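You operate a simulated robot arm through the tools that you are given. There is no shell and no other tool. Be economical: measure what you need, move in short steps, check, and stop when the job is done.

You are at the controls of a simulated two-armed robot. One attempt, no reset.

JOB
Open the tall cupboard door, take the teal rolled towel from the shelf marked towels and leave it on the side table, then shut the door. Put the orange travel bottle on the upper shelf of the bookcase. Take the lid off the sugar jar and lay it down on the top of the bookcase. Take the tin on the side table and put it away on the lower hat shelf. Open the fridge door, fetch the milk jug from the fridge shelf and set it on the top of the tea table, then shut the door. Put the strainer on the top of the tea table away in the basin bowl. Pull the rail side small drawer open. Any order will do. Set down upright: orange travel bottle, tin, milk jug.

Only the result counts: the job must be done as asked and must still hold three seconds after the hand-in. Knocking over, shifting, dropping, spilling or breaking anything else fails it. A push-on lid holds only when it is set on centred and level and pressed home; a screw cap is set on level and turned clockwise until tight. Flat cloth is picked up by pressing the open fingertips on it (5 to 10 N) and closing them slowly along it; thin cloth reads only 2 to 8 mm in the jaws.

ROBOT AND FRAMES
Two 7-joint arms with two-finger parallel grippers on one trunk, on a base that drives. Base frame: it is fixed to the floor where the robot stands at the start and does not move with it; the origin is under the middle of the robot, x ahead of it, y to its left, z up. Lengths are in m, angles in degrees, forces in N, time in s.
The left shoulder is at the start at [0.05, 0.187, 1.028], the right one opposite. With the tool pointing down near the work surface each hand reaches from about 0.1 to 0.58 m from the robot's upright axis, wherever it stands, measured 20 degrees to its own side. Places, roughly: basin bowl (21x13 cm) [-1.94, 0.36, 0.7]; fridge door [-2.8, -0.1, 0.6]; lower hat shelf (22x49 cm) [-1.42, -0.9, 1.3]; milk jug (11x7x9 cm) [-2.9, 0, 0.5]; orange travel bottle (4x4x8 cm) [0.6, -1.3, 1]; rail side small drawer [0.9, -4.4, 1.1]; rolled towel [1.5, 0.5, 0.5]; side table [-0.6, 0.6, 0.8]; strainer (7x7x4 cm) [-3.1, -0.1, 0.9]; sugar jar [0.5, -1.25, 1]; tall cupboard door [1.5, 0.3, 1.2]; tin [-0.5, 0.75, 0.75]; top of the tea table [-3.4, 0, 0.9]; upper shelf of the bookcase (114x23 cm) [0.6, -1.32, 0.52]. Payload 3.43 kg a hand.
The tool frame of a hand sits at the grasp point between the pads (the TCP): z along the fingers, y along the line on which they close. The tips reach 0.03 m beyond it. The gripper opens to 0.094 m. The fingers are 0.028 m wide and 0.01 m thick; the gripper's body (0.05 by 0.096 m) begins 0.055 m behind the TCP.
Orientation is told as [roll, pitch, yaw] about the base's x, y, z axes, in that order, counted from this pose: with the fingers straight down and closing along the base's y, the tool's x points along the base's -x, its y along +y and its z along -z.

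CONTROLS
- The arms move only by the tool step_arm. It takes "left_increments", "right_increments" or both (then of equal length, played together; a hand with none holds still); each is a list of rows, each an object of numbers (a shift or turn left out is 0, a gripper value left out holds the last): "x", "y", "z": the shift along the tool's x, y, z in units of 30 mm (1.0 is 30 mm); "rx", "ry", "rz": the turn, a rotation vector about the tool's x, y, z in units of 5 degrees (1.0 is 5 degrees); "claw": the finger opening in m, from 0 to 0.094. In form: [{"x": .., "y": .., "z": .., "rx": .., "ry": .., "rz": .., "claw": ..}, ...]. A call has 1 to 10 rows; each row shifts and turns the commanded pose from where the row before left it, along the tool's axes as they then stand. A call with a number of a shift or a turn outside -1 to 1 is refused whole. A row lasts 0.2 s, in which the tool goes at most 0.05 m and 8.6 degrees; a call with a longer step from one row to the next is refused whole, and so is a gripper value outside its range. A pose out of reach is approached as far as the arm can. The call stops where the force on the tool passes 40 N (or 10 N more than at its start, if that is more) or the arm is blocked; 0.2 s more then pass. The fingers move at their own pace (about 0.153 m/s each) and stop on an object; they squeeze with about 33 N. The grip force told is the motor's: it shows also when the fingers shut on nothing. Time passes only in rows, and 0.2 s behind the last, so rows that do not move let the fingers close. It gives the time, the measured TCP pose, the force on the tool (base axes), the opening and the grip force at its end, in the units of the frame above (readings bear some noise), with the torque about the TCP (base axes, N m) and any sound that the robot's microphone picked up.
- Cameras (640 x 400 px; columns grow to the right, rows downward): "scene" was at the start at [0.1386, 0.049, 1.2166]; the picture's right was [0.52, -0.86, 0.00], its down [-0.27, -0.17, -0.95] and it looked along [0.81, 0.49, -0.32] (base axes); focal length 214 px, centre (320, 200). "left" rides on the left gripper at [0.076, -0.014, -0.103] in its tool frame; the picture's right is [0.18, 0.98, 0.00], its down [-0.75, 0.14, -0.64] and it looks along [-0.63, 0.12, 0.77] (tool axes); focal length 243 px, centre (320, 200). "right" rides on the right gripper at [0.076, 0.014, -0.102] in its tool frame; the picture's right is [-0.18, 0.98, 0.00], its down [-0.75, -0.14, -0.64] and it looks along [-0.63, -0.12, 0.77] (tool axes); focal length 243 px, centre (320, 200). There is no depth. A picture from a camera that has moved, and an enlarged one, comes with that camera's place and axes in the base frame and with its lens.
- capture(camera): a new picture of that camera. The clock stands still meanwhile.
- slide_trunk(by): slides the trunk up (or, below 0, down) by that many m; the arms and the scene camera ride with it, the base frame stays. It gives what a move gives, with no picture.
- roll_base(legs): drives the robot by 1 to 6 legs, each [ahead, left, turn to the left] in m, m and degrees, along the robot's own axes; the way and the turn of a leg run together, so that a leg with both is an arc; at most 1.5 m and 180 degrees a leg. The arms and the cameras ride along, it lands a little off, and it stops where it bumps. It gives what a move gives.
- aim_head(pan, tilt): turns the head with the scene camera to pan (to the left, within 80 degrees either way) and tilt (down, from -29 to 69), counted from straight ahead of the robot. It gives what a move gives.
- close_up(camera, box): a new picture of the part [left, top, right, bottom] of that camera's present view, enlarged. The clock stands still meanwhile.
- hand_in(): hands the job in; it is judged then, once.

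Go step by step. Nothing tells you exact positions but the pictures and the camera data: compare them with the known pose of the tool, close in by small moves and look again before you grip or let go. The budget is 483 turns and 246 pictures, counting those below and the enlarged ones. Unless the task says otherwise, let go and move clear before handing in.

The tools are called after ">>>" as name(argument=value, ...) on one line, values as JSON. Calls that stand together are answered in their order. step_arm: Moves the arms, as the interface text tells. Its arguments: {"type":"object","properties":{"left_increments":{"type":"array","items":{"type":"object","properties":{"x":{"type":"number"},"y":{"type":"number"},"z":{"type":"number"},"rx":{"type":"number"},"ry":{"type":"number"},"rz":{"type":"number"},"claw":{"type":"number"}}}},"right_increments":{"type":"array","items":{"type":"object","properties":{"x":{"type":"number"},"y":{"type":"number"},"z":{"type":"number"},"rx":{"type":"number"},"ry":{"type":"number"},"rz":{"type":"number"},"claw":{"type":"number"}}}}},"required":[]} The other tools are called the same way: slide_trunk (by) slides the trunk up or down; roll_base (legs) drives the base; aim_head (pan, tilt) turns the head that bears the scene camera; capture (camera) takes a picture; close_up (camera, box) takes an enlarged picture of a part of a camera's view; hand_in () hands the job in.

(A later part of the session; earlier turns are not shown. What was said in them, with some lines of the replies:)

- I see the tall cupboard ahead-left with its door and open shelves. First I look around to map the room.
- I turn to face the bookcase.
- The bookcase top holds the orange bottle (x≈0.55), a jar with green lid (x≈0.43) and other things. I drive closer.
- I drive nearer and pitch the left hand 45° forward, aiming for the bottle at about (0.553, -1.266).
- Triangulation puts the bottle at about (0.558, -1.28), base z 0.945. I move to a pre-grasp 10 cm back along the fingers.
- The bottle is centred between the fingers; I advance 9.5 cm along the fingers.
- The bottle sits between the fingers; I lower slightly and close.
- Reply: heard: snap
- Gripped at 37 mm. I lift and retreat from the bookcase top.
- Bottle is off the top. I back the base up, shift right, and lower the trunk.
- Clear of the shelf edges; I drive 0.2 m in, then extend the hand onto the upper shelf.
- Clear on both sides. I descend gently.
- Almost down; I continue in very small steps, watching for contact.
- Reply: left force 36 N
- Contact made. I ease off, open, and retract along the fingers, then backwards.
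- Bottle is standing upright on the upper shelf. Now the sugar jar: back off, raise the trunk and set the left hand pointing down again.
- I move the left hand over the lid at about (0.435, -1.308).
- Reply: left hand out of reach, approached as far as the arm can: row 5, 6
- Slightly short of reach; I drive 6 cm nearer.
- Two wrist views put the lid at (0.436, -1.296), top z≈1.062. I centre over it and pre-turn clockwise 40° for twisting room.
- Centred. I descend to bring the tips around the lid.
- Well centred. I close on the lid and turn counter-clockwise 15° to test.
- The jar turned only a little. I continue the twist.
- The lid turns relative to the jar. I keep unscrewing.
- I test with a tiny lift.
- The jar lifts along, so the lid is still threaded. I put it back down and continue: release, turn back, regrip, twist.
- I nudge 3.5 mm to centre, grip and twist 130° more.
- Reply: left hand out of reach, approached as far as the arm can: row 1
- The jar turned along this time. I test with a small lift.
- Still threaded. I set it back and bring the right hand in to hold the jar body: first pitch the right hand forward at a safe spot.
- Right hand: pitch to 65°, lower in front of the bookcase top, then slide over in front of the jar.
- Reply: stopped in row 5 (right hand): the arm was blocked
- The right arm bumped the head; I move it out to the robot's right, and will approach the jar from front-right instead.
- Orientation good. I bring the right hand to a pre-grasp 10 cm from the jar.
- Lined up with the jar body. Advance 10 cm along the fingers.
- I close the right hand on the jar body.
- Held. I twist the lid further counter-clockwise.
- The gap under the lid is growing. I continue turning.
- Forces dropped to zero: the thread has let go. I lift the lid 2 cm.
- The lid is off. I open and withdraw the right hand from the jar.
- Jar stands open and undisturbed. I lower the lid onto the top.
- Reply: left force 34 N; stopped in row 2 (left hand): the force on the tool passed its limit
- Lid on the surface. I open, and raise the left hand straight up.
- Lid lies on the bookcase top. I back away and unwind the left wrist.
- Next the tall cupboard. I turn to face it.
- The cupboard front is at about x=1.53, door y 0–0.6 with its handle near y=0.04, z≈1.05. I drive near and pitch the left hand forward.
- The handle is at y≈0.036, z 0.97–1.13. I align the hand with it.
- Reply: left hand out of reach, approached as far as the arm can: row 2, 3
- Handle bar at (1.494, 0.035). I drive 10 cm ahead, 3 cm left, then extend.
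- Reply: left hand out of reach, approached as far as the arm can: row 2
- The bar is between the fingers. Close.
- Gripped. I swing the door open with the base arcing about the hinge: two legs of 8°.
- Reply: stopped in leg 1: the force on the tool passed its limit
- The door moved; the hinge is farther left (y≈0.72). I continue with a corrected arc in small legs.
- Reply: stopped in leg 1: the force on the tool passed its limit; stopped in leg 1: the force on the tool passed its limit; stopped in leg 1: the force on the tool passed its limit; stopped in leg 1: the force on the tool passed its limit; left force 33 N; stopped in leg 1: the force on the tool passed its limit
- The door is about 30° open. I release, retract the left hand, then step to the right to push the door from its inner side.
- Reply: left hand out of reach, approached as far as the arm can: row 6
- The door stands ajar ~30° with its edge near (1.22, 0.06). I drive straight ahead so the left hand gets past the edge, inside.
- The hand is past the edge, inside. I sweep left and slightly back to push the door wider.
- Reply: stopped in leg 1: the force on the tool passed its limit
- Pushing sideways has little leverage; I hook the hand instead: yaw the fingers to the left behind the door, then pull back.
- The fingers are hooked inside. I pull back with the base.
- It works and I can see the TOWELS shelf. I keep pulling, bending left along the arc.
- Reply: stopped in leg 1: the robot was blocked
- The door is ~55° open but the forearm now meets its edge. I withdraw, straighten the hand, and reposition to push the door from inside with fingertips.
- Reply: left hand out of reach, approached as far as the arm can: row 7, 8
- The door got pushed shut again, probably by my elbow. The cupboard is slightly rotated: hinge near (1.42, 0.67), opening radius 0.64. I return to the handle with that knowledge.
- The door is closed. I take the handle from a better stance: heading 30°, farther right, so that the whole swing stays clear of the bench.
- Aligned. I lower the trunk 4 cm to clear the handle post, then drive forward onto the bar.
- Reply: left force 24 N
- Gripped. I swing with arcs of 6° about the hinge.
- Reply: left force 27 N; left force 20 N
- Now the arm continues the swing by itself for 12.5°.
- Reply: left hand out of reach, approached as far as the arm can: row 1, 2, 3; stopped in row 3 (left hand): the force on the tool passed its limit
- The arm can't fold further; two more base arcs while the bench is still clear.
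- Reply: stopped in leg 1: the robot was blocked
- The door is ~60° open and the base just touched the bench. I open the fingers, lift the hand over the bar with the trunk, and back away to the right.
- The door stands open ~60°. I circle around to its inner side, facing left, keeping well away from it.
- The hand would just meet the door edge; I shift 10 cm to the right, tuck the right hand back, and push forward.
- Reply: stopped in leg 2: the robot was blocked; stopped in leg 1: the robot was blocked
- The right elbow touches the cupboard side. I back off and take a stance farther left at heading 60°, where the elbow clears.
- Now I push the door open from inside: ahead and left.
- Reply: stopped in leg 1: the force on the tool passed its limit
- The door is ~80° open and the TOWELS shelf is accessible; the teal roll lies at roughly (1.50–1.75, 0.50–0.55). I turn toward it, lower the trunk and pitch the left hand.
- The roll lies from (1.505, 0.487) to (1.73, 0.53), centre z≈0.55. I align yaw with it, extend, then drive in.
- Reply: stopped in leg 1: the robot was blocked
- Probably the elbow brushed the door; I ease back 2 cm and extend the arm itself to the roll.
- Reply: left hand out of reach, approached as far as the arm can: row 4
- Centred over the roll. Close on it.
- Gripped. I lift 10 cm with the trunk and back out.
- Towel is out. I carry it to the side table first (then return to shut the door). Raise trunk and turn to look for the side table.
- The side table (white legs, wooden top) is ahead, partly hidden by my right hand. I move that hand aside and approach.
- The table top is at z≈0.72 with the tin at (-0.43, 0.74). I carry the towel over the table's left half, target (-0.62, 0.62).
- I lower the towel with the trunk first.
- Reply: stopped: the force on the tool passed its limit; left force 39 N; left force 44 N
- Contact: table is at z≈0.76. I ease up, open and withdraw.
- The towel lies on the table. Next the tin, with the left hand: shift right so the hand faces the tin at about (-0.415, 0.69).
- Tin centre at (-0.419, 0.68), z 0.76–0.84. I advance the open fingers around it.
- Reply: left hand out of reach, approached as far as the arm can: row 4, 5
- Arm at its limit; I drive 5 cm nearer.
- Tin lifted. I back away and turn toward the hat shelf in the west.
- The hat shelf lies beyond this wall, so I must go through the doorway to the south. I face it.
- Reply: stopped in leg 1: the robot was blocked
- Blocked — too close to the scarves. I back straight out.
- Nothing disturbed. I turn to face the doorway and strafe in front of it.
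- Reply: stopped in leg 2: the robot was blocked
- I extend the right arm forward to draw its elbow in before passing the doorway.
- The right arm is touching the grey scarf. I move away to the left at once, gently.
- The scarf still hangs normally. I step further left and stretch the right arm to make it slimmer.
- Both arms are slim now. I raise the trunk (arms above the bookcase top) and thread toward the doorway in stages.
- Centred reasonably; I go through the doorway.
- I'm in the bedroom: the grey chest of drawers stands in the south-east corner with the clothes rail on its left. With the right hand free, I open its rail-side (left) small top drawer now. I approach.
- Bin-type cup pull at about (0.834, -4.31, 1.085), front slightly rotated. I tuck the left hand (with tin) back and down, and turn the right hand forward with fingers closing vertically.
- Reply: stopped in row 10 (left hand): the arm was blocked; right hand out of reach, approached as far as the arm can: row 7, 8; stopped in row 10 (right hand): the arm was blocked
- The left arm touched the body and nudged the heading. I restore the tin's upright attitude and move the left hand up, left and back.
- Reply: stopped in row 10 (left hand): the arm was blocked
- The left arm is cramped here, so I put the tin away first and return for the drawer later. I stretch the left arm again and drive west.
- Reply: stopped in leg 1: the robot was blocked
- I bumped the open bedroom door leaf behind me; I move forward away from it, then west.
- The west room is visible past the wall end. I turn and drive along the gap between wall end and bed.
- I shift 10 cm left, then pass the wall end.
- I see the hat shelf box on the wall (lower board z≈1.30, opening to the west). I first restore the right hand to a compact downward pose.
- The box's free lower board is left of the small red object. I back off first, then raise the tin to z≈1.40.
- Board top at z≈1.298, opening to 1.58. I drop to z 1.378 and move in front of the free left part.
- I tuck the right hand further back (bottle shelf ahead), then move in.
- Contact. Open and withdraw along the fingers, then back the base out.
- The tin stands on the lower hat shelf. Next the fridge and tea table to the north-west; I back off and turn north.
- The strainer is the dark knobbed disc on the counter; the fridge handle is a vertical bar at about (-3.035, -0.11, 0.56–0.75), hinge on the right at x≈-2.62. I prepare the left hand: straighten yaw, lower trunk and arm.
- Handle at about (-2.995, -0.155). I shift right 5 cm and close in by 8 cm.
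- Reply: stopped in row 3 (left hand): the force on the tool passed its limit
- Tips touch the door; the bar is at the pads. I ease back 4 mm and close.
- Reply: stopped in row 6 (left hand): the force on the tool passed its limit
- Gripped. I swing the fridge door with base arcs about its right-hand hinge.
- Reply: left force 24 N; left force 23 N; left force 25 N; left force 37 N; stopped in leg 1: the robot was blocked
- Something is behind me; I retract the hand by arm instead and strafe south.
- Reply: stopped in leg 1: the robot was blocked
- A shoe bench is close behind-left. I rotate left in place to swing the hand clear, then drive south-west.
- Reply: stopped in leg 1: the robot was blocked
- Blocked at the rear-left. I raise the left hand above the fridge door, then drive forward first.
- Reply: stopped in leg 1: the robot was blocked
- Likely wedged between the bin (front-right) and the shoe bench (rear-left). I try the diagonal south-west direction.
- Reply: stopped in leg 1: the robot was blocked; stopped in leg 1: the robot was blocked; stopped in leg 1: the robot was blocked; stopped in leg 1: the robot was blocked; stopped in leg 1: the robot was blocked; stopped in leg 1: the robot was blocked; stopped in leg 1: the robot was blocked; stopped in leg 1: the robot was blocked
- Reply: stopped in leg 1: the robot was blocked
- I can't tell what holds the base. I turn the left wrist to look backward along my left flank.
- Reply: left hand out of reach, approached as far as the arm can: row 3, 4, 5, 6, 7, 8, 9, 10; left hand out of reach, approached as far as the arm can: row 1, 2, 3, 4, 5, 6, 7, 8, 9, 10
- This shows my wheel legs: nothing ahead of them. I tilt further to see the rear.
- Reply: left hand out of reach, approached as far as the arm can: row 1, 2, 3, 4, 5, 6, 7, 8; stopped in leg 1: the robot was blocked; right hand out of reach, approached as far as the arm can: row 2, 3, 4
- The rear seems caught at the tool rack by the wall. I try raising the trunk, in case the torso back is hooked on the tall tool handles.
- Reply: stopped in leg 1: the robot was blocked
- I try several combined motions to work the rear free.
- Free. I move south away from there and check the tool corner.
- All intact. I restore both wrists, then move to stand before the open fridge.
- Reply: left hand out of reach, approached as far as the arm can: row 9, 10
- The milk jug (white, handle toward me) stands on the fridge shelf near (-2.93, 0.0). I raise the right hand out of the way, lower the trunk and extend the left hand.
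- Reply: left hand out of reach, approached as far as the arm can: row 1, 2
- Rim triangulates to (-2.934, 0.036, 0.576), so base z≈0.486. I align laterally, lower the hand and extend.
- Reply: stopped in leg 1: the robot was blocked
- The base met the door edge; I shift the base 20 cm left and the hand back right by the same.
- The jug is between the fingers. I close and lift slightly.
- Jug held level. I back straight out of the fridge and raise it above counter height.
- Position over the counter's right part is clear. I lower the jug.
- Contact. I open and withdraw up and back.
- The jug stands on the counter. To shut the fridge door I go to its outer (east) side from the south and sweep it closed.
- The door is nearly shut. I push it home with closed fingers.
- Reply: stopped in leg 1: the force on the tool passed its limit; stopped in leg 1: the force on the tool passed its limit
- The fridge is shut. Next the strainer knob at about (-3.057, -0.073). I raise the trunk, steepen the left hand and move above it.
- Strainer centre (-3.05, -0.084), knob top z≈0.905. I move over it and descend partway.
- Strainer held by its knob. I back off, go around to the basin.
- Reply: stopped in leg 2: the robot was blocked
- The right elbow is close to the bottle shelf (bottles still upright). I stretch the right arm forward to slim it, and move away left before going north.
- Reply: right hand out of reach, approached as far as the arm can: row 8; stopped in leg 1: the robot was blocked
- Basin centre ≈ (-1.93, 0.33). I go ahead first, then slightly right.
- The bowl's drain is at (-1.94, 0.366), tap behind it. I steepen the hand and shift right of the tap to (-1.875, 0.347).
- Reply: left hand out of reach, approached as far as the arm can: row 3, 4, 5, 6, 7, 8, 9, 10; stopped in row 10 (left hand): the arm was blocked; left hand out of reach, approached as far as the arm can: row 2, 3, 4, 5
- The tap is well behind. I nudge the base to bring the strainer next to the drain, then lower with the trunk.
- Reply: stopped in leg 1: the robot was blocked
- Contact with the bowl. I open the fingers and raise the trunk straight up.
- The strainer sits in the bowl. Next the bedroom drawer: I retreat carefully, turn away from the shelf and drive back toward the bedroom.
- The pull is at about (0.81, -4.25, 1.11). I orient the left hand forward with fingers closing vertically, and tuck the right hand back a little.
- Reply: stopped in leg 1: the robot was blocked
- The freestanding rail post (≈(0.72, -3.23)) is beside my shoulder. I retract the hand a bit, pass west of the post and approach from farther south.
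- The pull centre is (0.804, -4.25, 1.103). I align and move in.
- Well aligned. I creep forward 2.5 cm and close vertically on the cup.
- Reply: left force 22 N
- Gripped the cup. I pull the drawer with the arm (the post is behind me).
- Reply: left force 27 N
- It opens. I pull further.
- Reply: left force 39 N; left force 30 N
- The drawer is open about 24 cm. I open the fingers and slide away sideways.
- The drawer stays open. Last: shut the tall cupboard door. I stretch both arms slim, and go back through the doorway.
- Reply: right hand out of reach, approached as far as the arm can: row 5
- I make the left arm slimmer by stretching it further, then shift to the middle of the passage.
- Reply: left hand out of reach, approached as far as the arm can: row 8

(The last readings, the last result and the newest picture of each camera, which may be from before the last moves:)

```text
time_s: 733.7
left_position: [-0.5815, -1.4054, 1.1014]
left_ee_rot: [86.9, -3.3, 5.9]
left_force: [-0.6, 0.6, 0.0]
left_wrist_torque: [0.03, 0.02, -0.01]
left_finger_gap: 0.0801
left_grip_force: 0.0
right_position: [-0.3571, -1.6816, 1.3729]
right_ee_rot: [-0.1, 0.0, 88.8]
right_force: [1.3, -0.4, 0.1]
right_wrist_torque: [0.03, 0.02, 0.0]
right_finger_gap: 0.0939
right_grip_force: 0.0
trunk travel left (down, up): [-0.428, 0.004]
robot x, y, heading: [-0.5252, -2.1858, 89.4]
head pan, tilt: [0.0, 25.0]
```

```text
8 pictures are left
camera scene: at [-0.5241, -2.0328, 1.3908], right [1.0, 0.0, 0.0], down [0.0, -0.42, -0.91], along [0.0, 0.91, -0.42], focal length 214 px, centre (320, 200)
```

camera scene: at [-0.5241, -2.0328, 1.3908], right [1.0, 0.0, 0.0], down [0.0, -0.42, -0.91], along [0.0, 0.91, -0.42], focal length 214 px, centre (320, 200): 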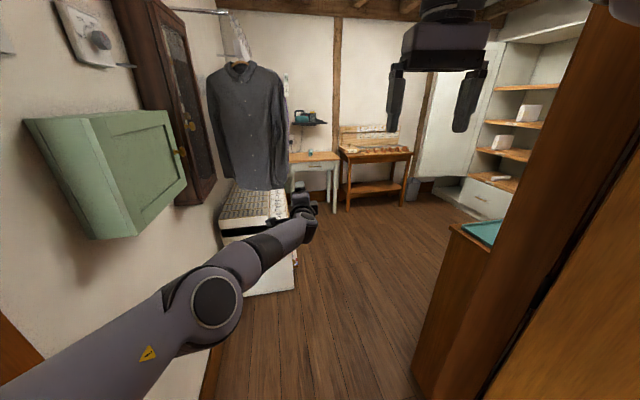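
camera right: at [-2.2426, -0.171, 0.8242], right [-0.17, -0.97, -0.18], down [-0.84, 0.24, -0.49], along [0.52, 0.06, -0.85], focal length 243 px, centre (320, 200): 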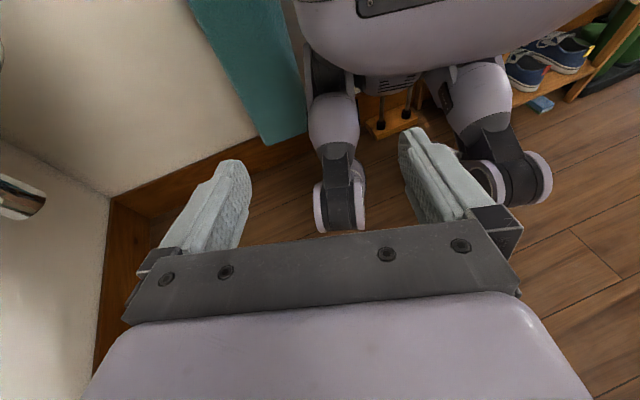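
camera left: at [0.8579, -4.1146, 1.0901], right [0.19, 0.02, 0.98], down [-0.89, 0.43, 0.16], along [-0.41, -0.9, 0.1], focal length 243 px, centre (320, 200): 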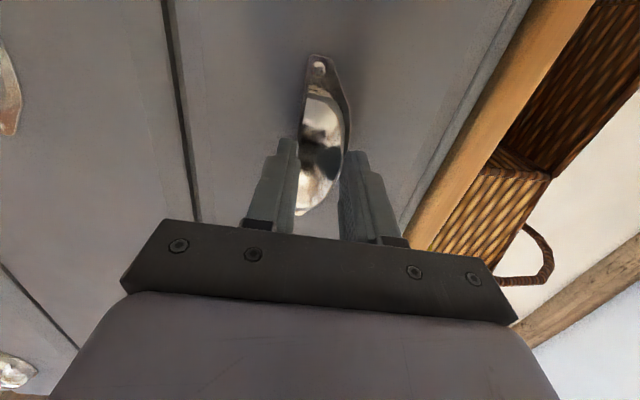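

>>> roll_base(legs=[[0.6, 0.0, 0.6], [0.35, -0.06, 0], [0.5, -0.17, 0], [0.4, -0.05, 0]])

>>> roll_base(legs=[[0.2, -0.1, 0], [0, 0, -60]])

>>> aim_head(pan=0, tilt=20)

>>> capture(camera="scene")

```text
time_s: 743.8
left_position: [-0.3381, 0.4587, 1.1011]
left_ee_rot: [86.9, -3.3, 6.9]
left_force: [1.1, 0.2, -0.8]
left_wrist_torque: [0.02, 0.0, 0.02]
left_finger_gap: 0.0798
left_grip_force: 0.2
right_position: [-0.1088, 0.1888, 1.3728]
right_ee_rot: [-0.1, 0.0, 89.9]
right_force: [-1.1, 0.2, -0.1]
right_wrist_torque: [-0.02, 0.0, -0.01]
right_finger_gap: 0.0938
right_grip_force: 0.0
trunk travel left (down, up): [-0.428, 0.004]
robot x, y, heading: [-0.2652, -0.3182, 90.9]
head pan, tilt: [0.0, 25.0]
```

```text
time_s: 748.1
left_position: [0.4657, 0.3353, 1.1016]
left_ee_rot: [86.8, -3.4, -52.8]
left_force: [-0.3, 0.6, -0.1]
left_wrist_torque: [-0.03, 0.0, 0.0]
left_finger_gap: 0.0799
left_grip_force: 0.0
right_position: [0.349, 0.0009, 1.3728]
right_ee_rot: [-0.2, 0.0, 30.1]
right_force: [-0.7, 0.1, -0.8]
right_wrist_torque: [0.0, 0.01, -0.02]
right_finger_gap: 0.0944
right_grip_force: 0.1
trunk travel left (down, up): [-0.428, 0.004]
robot x, y, heading: [-0.1653, -0.1194, 31.2]
head pan, tilt: [0.0, 25.0]
```

```text
time_s: 748.8
left_position: [0.4663, 0.3364, 1.1017]
left_ee_rot: [86.9, -3.4, -52.8]
left_force: [-0.6, -1.9, 0.0]
left_wrist_torque: [0.01, -0.02, 0.0]
left_finger_gap: 0.08
left_grip_force: 0.1
right_position: [0.3478, 0.0014, 1.3734]
right_ee_rot: [0.0, 0.0, 30.2]
right_force: [-0.3, -0.3, 0.0]
right_wrist_torque: [-0.01, 0.02, 0.0]
right_finger_gap: 0.094
right_grip_force: 0.1
trunk travel left (down, up): [-0.428, 0.004]
robot x, y, heading: [-0.17, -0.1154, 31.5]
head pan, tilt: [0.0, 20.0]
```

```text
7 pictures are left
camera scene: at [-0.0375, -0.0389, 1.3989], right [0.52, -0.86, 0.0], down [-0.29, -0.18, -0.94], along [0.8, 0.49, -0.34], focal length 214 px, centre (320, 200)
```

scene: 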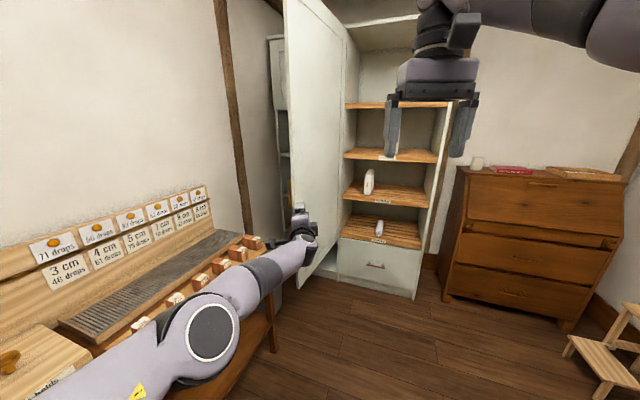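

The door stands ~90° open with its edge near (0.74, 0.59). I bring the hand around the edge to its outer side, above the bench.

>>> roll_base(legs=[[0, 0, 13.5], [0.247, 0.106, 0]])

>>> capture(camera="scene")

```text
time_s: 751.5
left_position: [0.4471, 0.7165, 1.1011]
left_ee_rot: [86.9, -3.4, -39.8]
left_force: [-0.8, 0.1, 0.3]
left_wrist_torque: [0.0, -0.01, 0.0]
left_finger_gap: 0.08
left_grip_force: 0.1
right_position: [0.4085, 0.3638, 1.3733]
right_ee_rot: [-0.1, 0.0, 43.3]
right_force: [0.3, 0.6, -0.6]
right_wrist_torque: [0.01, 0.03, 0.03]
right_finger_gap: 0.0943
right_grip_force: 0.1
trunk travel left (down, up): [-0.428, 0.004]
robot x, y, heading: [-0.0679, 0.1317, 44.2]
head pan, tilt: [0.0, 20.0]
```

```text
6 pictures are left
camera scene: at [0.0408, 0.2377, 1.3988], right [0.7, -0.72, 0.0], down [-0.25, -0.24, -0.94], along [0.67, 0.65, -0.34], focal length 214 px, centre (320, 200)
```

scene: 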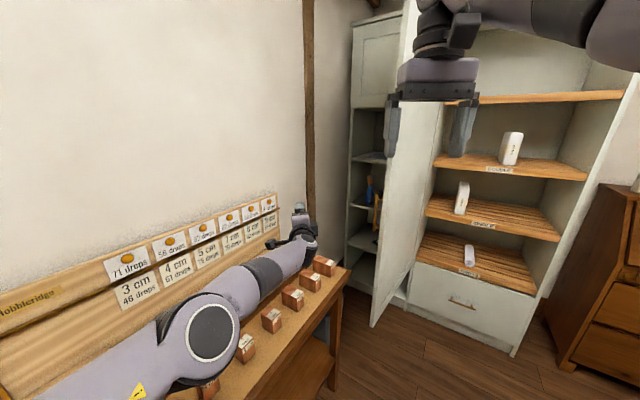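

>>> roll_base(legs=[[0.2904, -0.236, 0]])

>>> roll_base(legs=[[-0.143, -0.143, 0]])

>>> capture(camera="scene")

```text
time_s: 753.9
left_position: [0.8204, 0.7402, 1.1019]
left_ee_rot: [86.9, -3.3, -39.9]
left_force: [-0.8, -0.3, 0.0]
left_wrist_torque: [-0.02, 0.01, 0.0]
left_finger_gap: 0.0803
left_grip_force: 0.1
right_position: [0.7809, 0.3889, 1.3731]
right_ee_rot: [-0.2, 0.0, 43.0]
right_force: [0.5, 0.2, 0.0]
right_wrist_torque: [0.0, 0.0, 0.01]
right_finger_gap: 0.0938
right_grip_force: 0.1
trunk travel left (down, up): [-0.428, 0.004]
robot x, y, heading: [0.3035, 0.1564, 44.0]
head pan, tilt: [0.0, 20.0]
```

```text
time_s: 755.5
left_position: [0.8164, 0.5382, 1.1024]
left_ee_rot: [87.0, -3.4, -40.0]
left_force: [0.4, -0.4, 0.3]
left_wrist_torque: [-0.02, 0.01, 0.01]
left_finger_gap: 0.0803
left_grip_force: 0.0
right_position: [0.7769, 0.1854, 1.3731]
right_ee_rot: [-0.2, 0.0, 43.1]
right_force: [1.0, -0.2, 0.2]
right_wrist_torque: [0.03, 0.01, -0.01]
right_finger_gap: 0.0939
right_grip_force: 0.1
trunk travel left (down, up): [-0.428, 0.004]
robot x, y, heading: [0.3005, -0.0459, 44.0]
head pan, tilt: [0.0, 20.0]
```

```text
5 pictures are left
camera scene: at [0.4102, 0.0598, 1.3989], right [0.7, -0.72, 0.0], down [-0.25, -0.24, -0.94], along [0.68, 0.65, -0.34], focal length 214 px, centre (320, 200)
```

scene: 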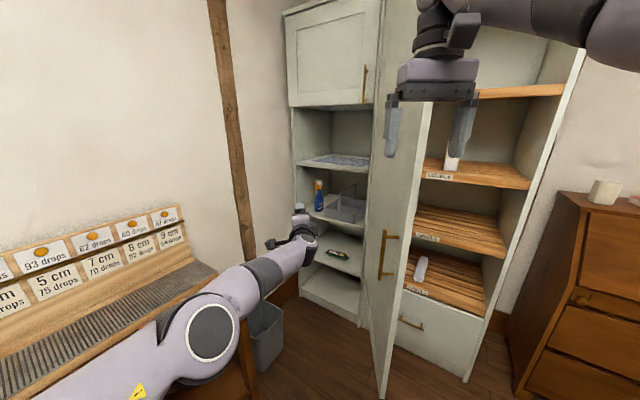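

The door is swinging; its outer face is now toward me. I tuck the right hand back, then push the door further with the left hand.

>>> step_arm(right_increments=[{"x": 0.9}, {"x": 0.9}, {"x": 0.9}, {"x": 0.9}, {"x": 0.9}, {"x": 0.9}, {"x": 0.9}, {"x": 0.9}])

>>> roll_base(legs=[[0.0, -0.25, 0]])

>>> roll_base(legs=[[-0.1, -0.25, -20]])

>>> capture(camera="scene")

```text
time_s: 757.3
left_position: [0.8176, 0.5375, 1.1019]
left_ee_rot: [87.0, -3.4, -39.9]
left_force: [-0.3, -0.4, 0.4]
left_wrist_torque: [-0.06, 0.01, 0.01]
left_finger_gap: 0.08
left_grip_force: 0.0
right_position: [0.6209, 0.035, 1.3731]
right_ee_rot: [-0.1, -0.1, 43.1]
right_force: [-1.1, 0.3, 0.2]
right_wrist_torque: [0.04, 0.02, -0.02]
right_finger_gap: 0.0941
right_grip_force: 0.1
trunk travel left (down, up): [-0.428, 0.004]
robot x, y, heading: [0.2969, -0.0438, 44.1]
head pan, tilt: [0.0, 20.0]
```

```text
time_s: 759.1
left_position: [0.9899, 0.3586, 1.1015]
left_ee_rot: [86.8, -3.4, -39.8]
left_force: [-0.4, 0.5, -0.6]
left_wrist_torque: [0.03, 0.02, -0.02]
left_finger_gap: 0.0799
left_grip_force: 0.1
right_position: [0.795, -0.1429, 1.3706]
right_ee_rot: [-0.1, 0.1, 43.2]
right_force: [0.0, -0.2, 0.4]
right_wrist_torque: [0.02, 0.02, -0.02]
right_finger_gap: 0.094
right_grip_force: 0.1
trunk travel left (down, up): [-0.428, 0.004]
robot x, y, heading: [0.4755, -0.2228, 44.2]
head pan, tilt: [0.0, 20.0]
```

```text
time_s: 760.2
left_position: [1.0623, 0.2575, 1.1007]
left_ee_rot: [87.2, -3.2, -43.6]
left_force: [5.8, 4.2, -0.7]
left_wrist_torque: [0.19, -0.06, 0.36]
left_finger_gap: 0.0803
left_grip_force: 0.2
right_position: [0.8266, -0.236, 1.3729]
right_ee_rot: [-0.1, -0.2, 38.2]
right_force: [-0.4, -0.4, 0.5]
right_wrist_torque: [0.01, 0.06, 0.0]
right_finger_gap: 0.0941
right_grip_force: 0.1
trunk travel left (down, up): [-0.428, 0.004]
robot x, y, heading: [0.4963, -0.2931, 38.9]
head pan, tilt: [0.0, 20.0]
stopped in leg 1: the force on the tool passed its limit (the readings are from after the stop); the commanded pose is now the measured one
```

```text
4 pictures are left
camera scene: at [0.6205, -0.1952, 1.3987], right [0.63, -0.78, 0.0], down [-0.27, -0.21, -0.94], along [0.73, 0.59, -0.34], focal length 214 px, centre (320, 200)
```

scene: 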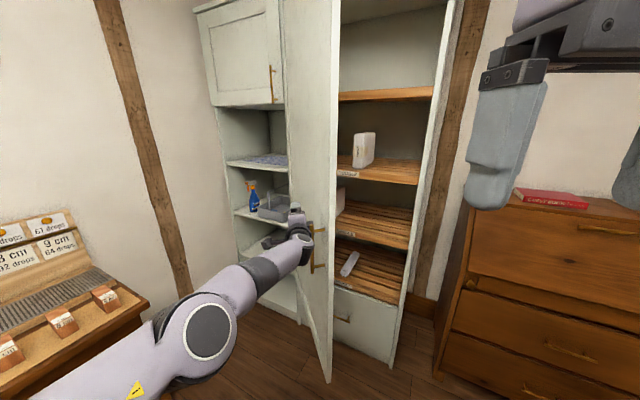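

>>> roll_base(legs=[[0.05, -0.2, 0]])

>>> roll_base(legs=[[0.08, -0.18, 0]])

>>> roll_base(legs=[[0.1, -0.1, 0]])

```text
time_s: 761.4
left_position: [1.129, 0.212, 1.1036]
left_ee_rot: [87.5, -3.4, -42.7]
left_force: [4.8, 5.3, 1.0]
left_wrist_torque: [-0.03, 0.05, 0.29]
left_finger_gap: 0.0799
left_grip_force: 0.1
right_position: [0.8979, -0.2903, 1.3718]
right_ee_rot: [-0.1, -0.2, 38.3]
right_force: [0.3, 0.1, 0.0]
right_wrist_torque: [0.03, 0.01, 0.0]
right_finger_gap: 0.0935
right_grip_force: 0.1
trunk travel left (down, up): [-0.428, 0.004]
robot x, y, heading: [0.566, -0.3425, 38.7]
head pan, tilt: [0.0, 20.0]
stopped in leg 1: the robot was blocked; the commanded pose is now the measured one
```

```text
time_s: 762.8
left_position: [1.2489, 0.1617, 1.1068]
left_ee_rot: [88.1, -3.1, -40.9]
left_force: [1.6, 3.7, 1.2]
left_wrist_torque: [-0.1, 0.02, 0.15]
left_finger_gap: 0.0798
left_grip_force: 0.2
right_position: [1.0248, -0.3537, 1.3706]
right_ee_rot: [-0.2, -0.2, 38.5]
right_force: [-0.2, -0.4, 0.1]
right_wrist_torque: [0.02, 0.05, 0.02]
right_finger_gap: 0.094
right_grip_force: 0.1
trunk travel left (down, up): [-0.428, 0.004]
robot x, y, heading: [0.6984, -0.4047, 39.1]
head pan, tilt: [0.0, 20.0]
stopped in leg 1: the force on the tool passed its limit (the readings are from after the stop); the commanded pose is now the measured one
```

```text
time_s: 764.1
left_position: [1.3849, 0.1495, 1.1058]
left_ee_rot: [88.0, -3.1, -40.8]
left_force: [0.9, -0.1, -0.1]
left_wrist_torque: [-0.01, -0.03, 0.04]
left_finger_gap: 0.08
left_grip_force: 0.0
right_position: [1.1609, -0.3659, 1.3716]
right_ee_rot: [-0.2, -0.3, 38.6]
right_force: [-0.3, 0.1, -0.4]
right_wrist_torque: [0.0, 0.01, 0.03]
right_finger_gap: 0.0937
right_grip_force: 0.1
trunk travel left (down, up): [-0.428, 0.004]
robot x, y, heading: [0.838, -0.4189, 39.2]
head pan, tilt: [0.0, 20.0]
```

>>> capture(camera="scene")

```text
3 pictures are left
camera scene: at [0.9558, -0.325, 1.3988], right [0.63, -0.78, 0.0], down [-0.27, -0.22, -0.94], along [0.73, 0.59, -0.34], focal length 214 px, centre (320, 200)
```

scene: 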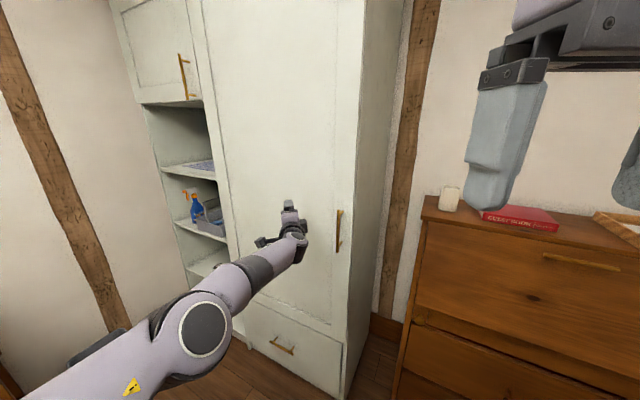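

The door looks shut; I press it home to be sure.

>>> roll_base(legs=[[0.1, -0.12, 0]])

>>> roll_base(legs=[[0.06, -0.06, 0]])

>>> roll_base(legs=[[-0.15, 0.12, 0], [-0.2, 0, 0]])

>>> capture(camera="scene")

```text
time_s: 765.3
left_position: [1.4754, 0.1323, 1.1043]
left_ee_rot: [88.0, -3.2, -39.5]
left_force: [-9.8, -6.5, 3.4]
left_wrist_torque: [-0.13, 0.36, -0.14]
left_finger_gap: 0.0789
left_grip_force: 0.0
right_position: [1.258, -0.3858, 1.3716]
right_ee_rot: [-0.3, -0.3, 38.6]
right_force: [0.2, 0.1, -0.1]
right_wrist_torque: [-0.02, 0.02, 0.02]
right_finger_gap: 0.0939
right_grip_force: 0.1
trunk travel left (down, up): [-0.428, 0.004]
robot x, y, heading: [0.9362, -0.4444, 39.2]
head pan, tilt: [0.0, 20.0]
stopped in leg 1: the force on the tool passed its limit (the readings are from after the stop); the commanded pose is now the measured one
```

```text
time_s: 766.0
left_position: [1.4764, 0.1327, 1.1041]
left_ee_rot: [88.0, -2.9, -38.7]
left_force: [-24.7, -13.5, 4.6]
left_wrist_torque: [-0.49, 0.85, -0.13]
left_finger_gap: 0.0773
left_grip_force: 0.2
right_position: [1.2607, -0.3883, 1.3722]
right_ee_rot: [-0.3, -0.4, 38.7]
right_force: [0.1, -0.4, 0.5]
right_wrist_torque: [0.0, -0.01, -0.01]
right_finger_gap: 0.0937
right_grip_force: 0.0
trunk travel left (down, up): [-0.428, 0.004]
robot x, y, heading: [0.9395, -0.4387, 39.1]
head pan, tilt: [0.0, 20.0]
stopped in leg 1: the force on the tool passed its limit (the readings are from after the stop); the commanded pose is now the measured one
```

```text
time_s: 768.8
left_position: [1.1298, 0.003, 1.1005]
left_ee_rot: [87.8, -2.6, -38.5]
left_force: [0.0, 0.1, -0.4]
left_wrist_torque: [-0.06, 0.02, 0.02]
left_finger_gap: 0.0802
left_grip_force: 0.0
right_position: [0.9158, -0.5171, 1.3719]
right_ee_rot: [-0.3, -0.2, 39.0]
right_force: [0.2, -0.8, 0.2]
right_wrist_torque: [0.01, -0.02, -0.03]
right_finger_gap: 0.0938
right_grip_force: 0.1
trunk travel left (down, up): [-0.428, 0.004]
robot x, y, heading: [0.5957, -0.5754, 39.9]
head pan, tilt: [0.0, 20.0]
```

```text
2 pictures are left
camera scene: at [0.7092, -0.4787, 1.399], right [0.64, -0.77, 0.0], down [-0.26, -0.22, -0.94], along [0.72, 0.6, -0.34], focal length 214 px, centre (320, 200)
```

scene: 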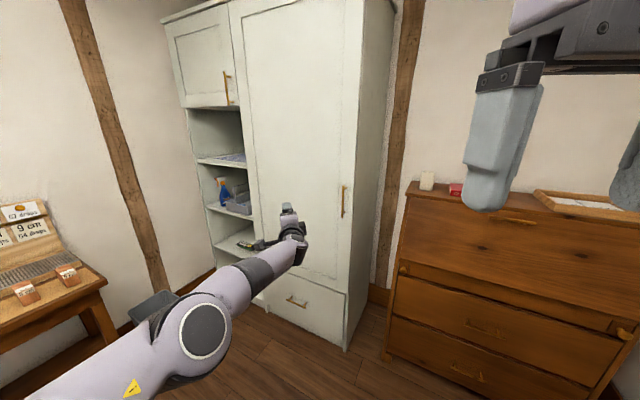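

The cupboard door is flush and both hands are clear. As far as my pictures show, every item is in place, so I hand in.

>>> hand_in()

```text
The job is handed in.
```

I did every step of the job and handed it in; the result has not come back yet.

- **Towel:** it lies on the side table, and the tall cupboard door is shut.
- **Orange bottle:** it stands upright on the upper shelf of the bookcase.
- **Sugar jar lid:** it is off and lies on top of the bookcase.
- **Tin:** it stands upright on the lower hat shelf.
- **Milk jug:** it stands upright on the tea table, and the fridge door is shut.
- **Strainer:** it sits in the basin bowl.
- **Small drawer:** the rail side one is pulled out about 24 cm.

I touched or bumped several things on the way. These are the ones that could count against the job:

- **Bedroom door:** I backed into it while it stood open, and it may have swung a little.
- **Tool rack:** the base got caught there, by the hat shelf wall, and I worked it free. The tools and the ironing board still looked in place afterwards.
- **Scarf:** my arm pushed into the grey scarf on the rail. It was still hanging when I moved away.
- **Bottle shelf:** I was stopped beside it once; the bottles still looked upright.
- **Sugar jar:** it turned and moved a few millimetres while I unscrewed the lid.
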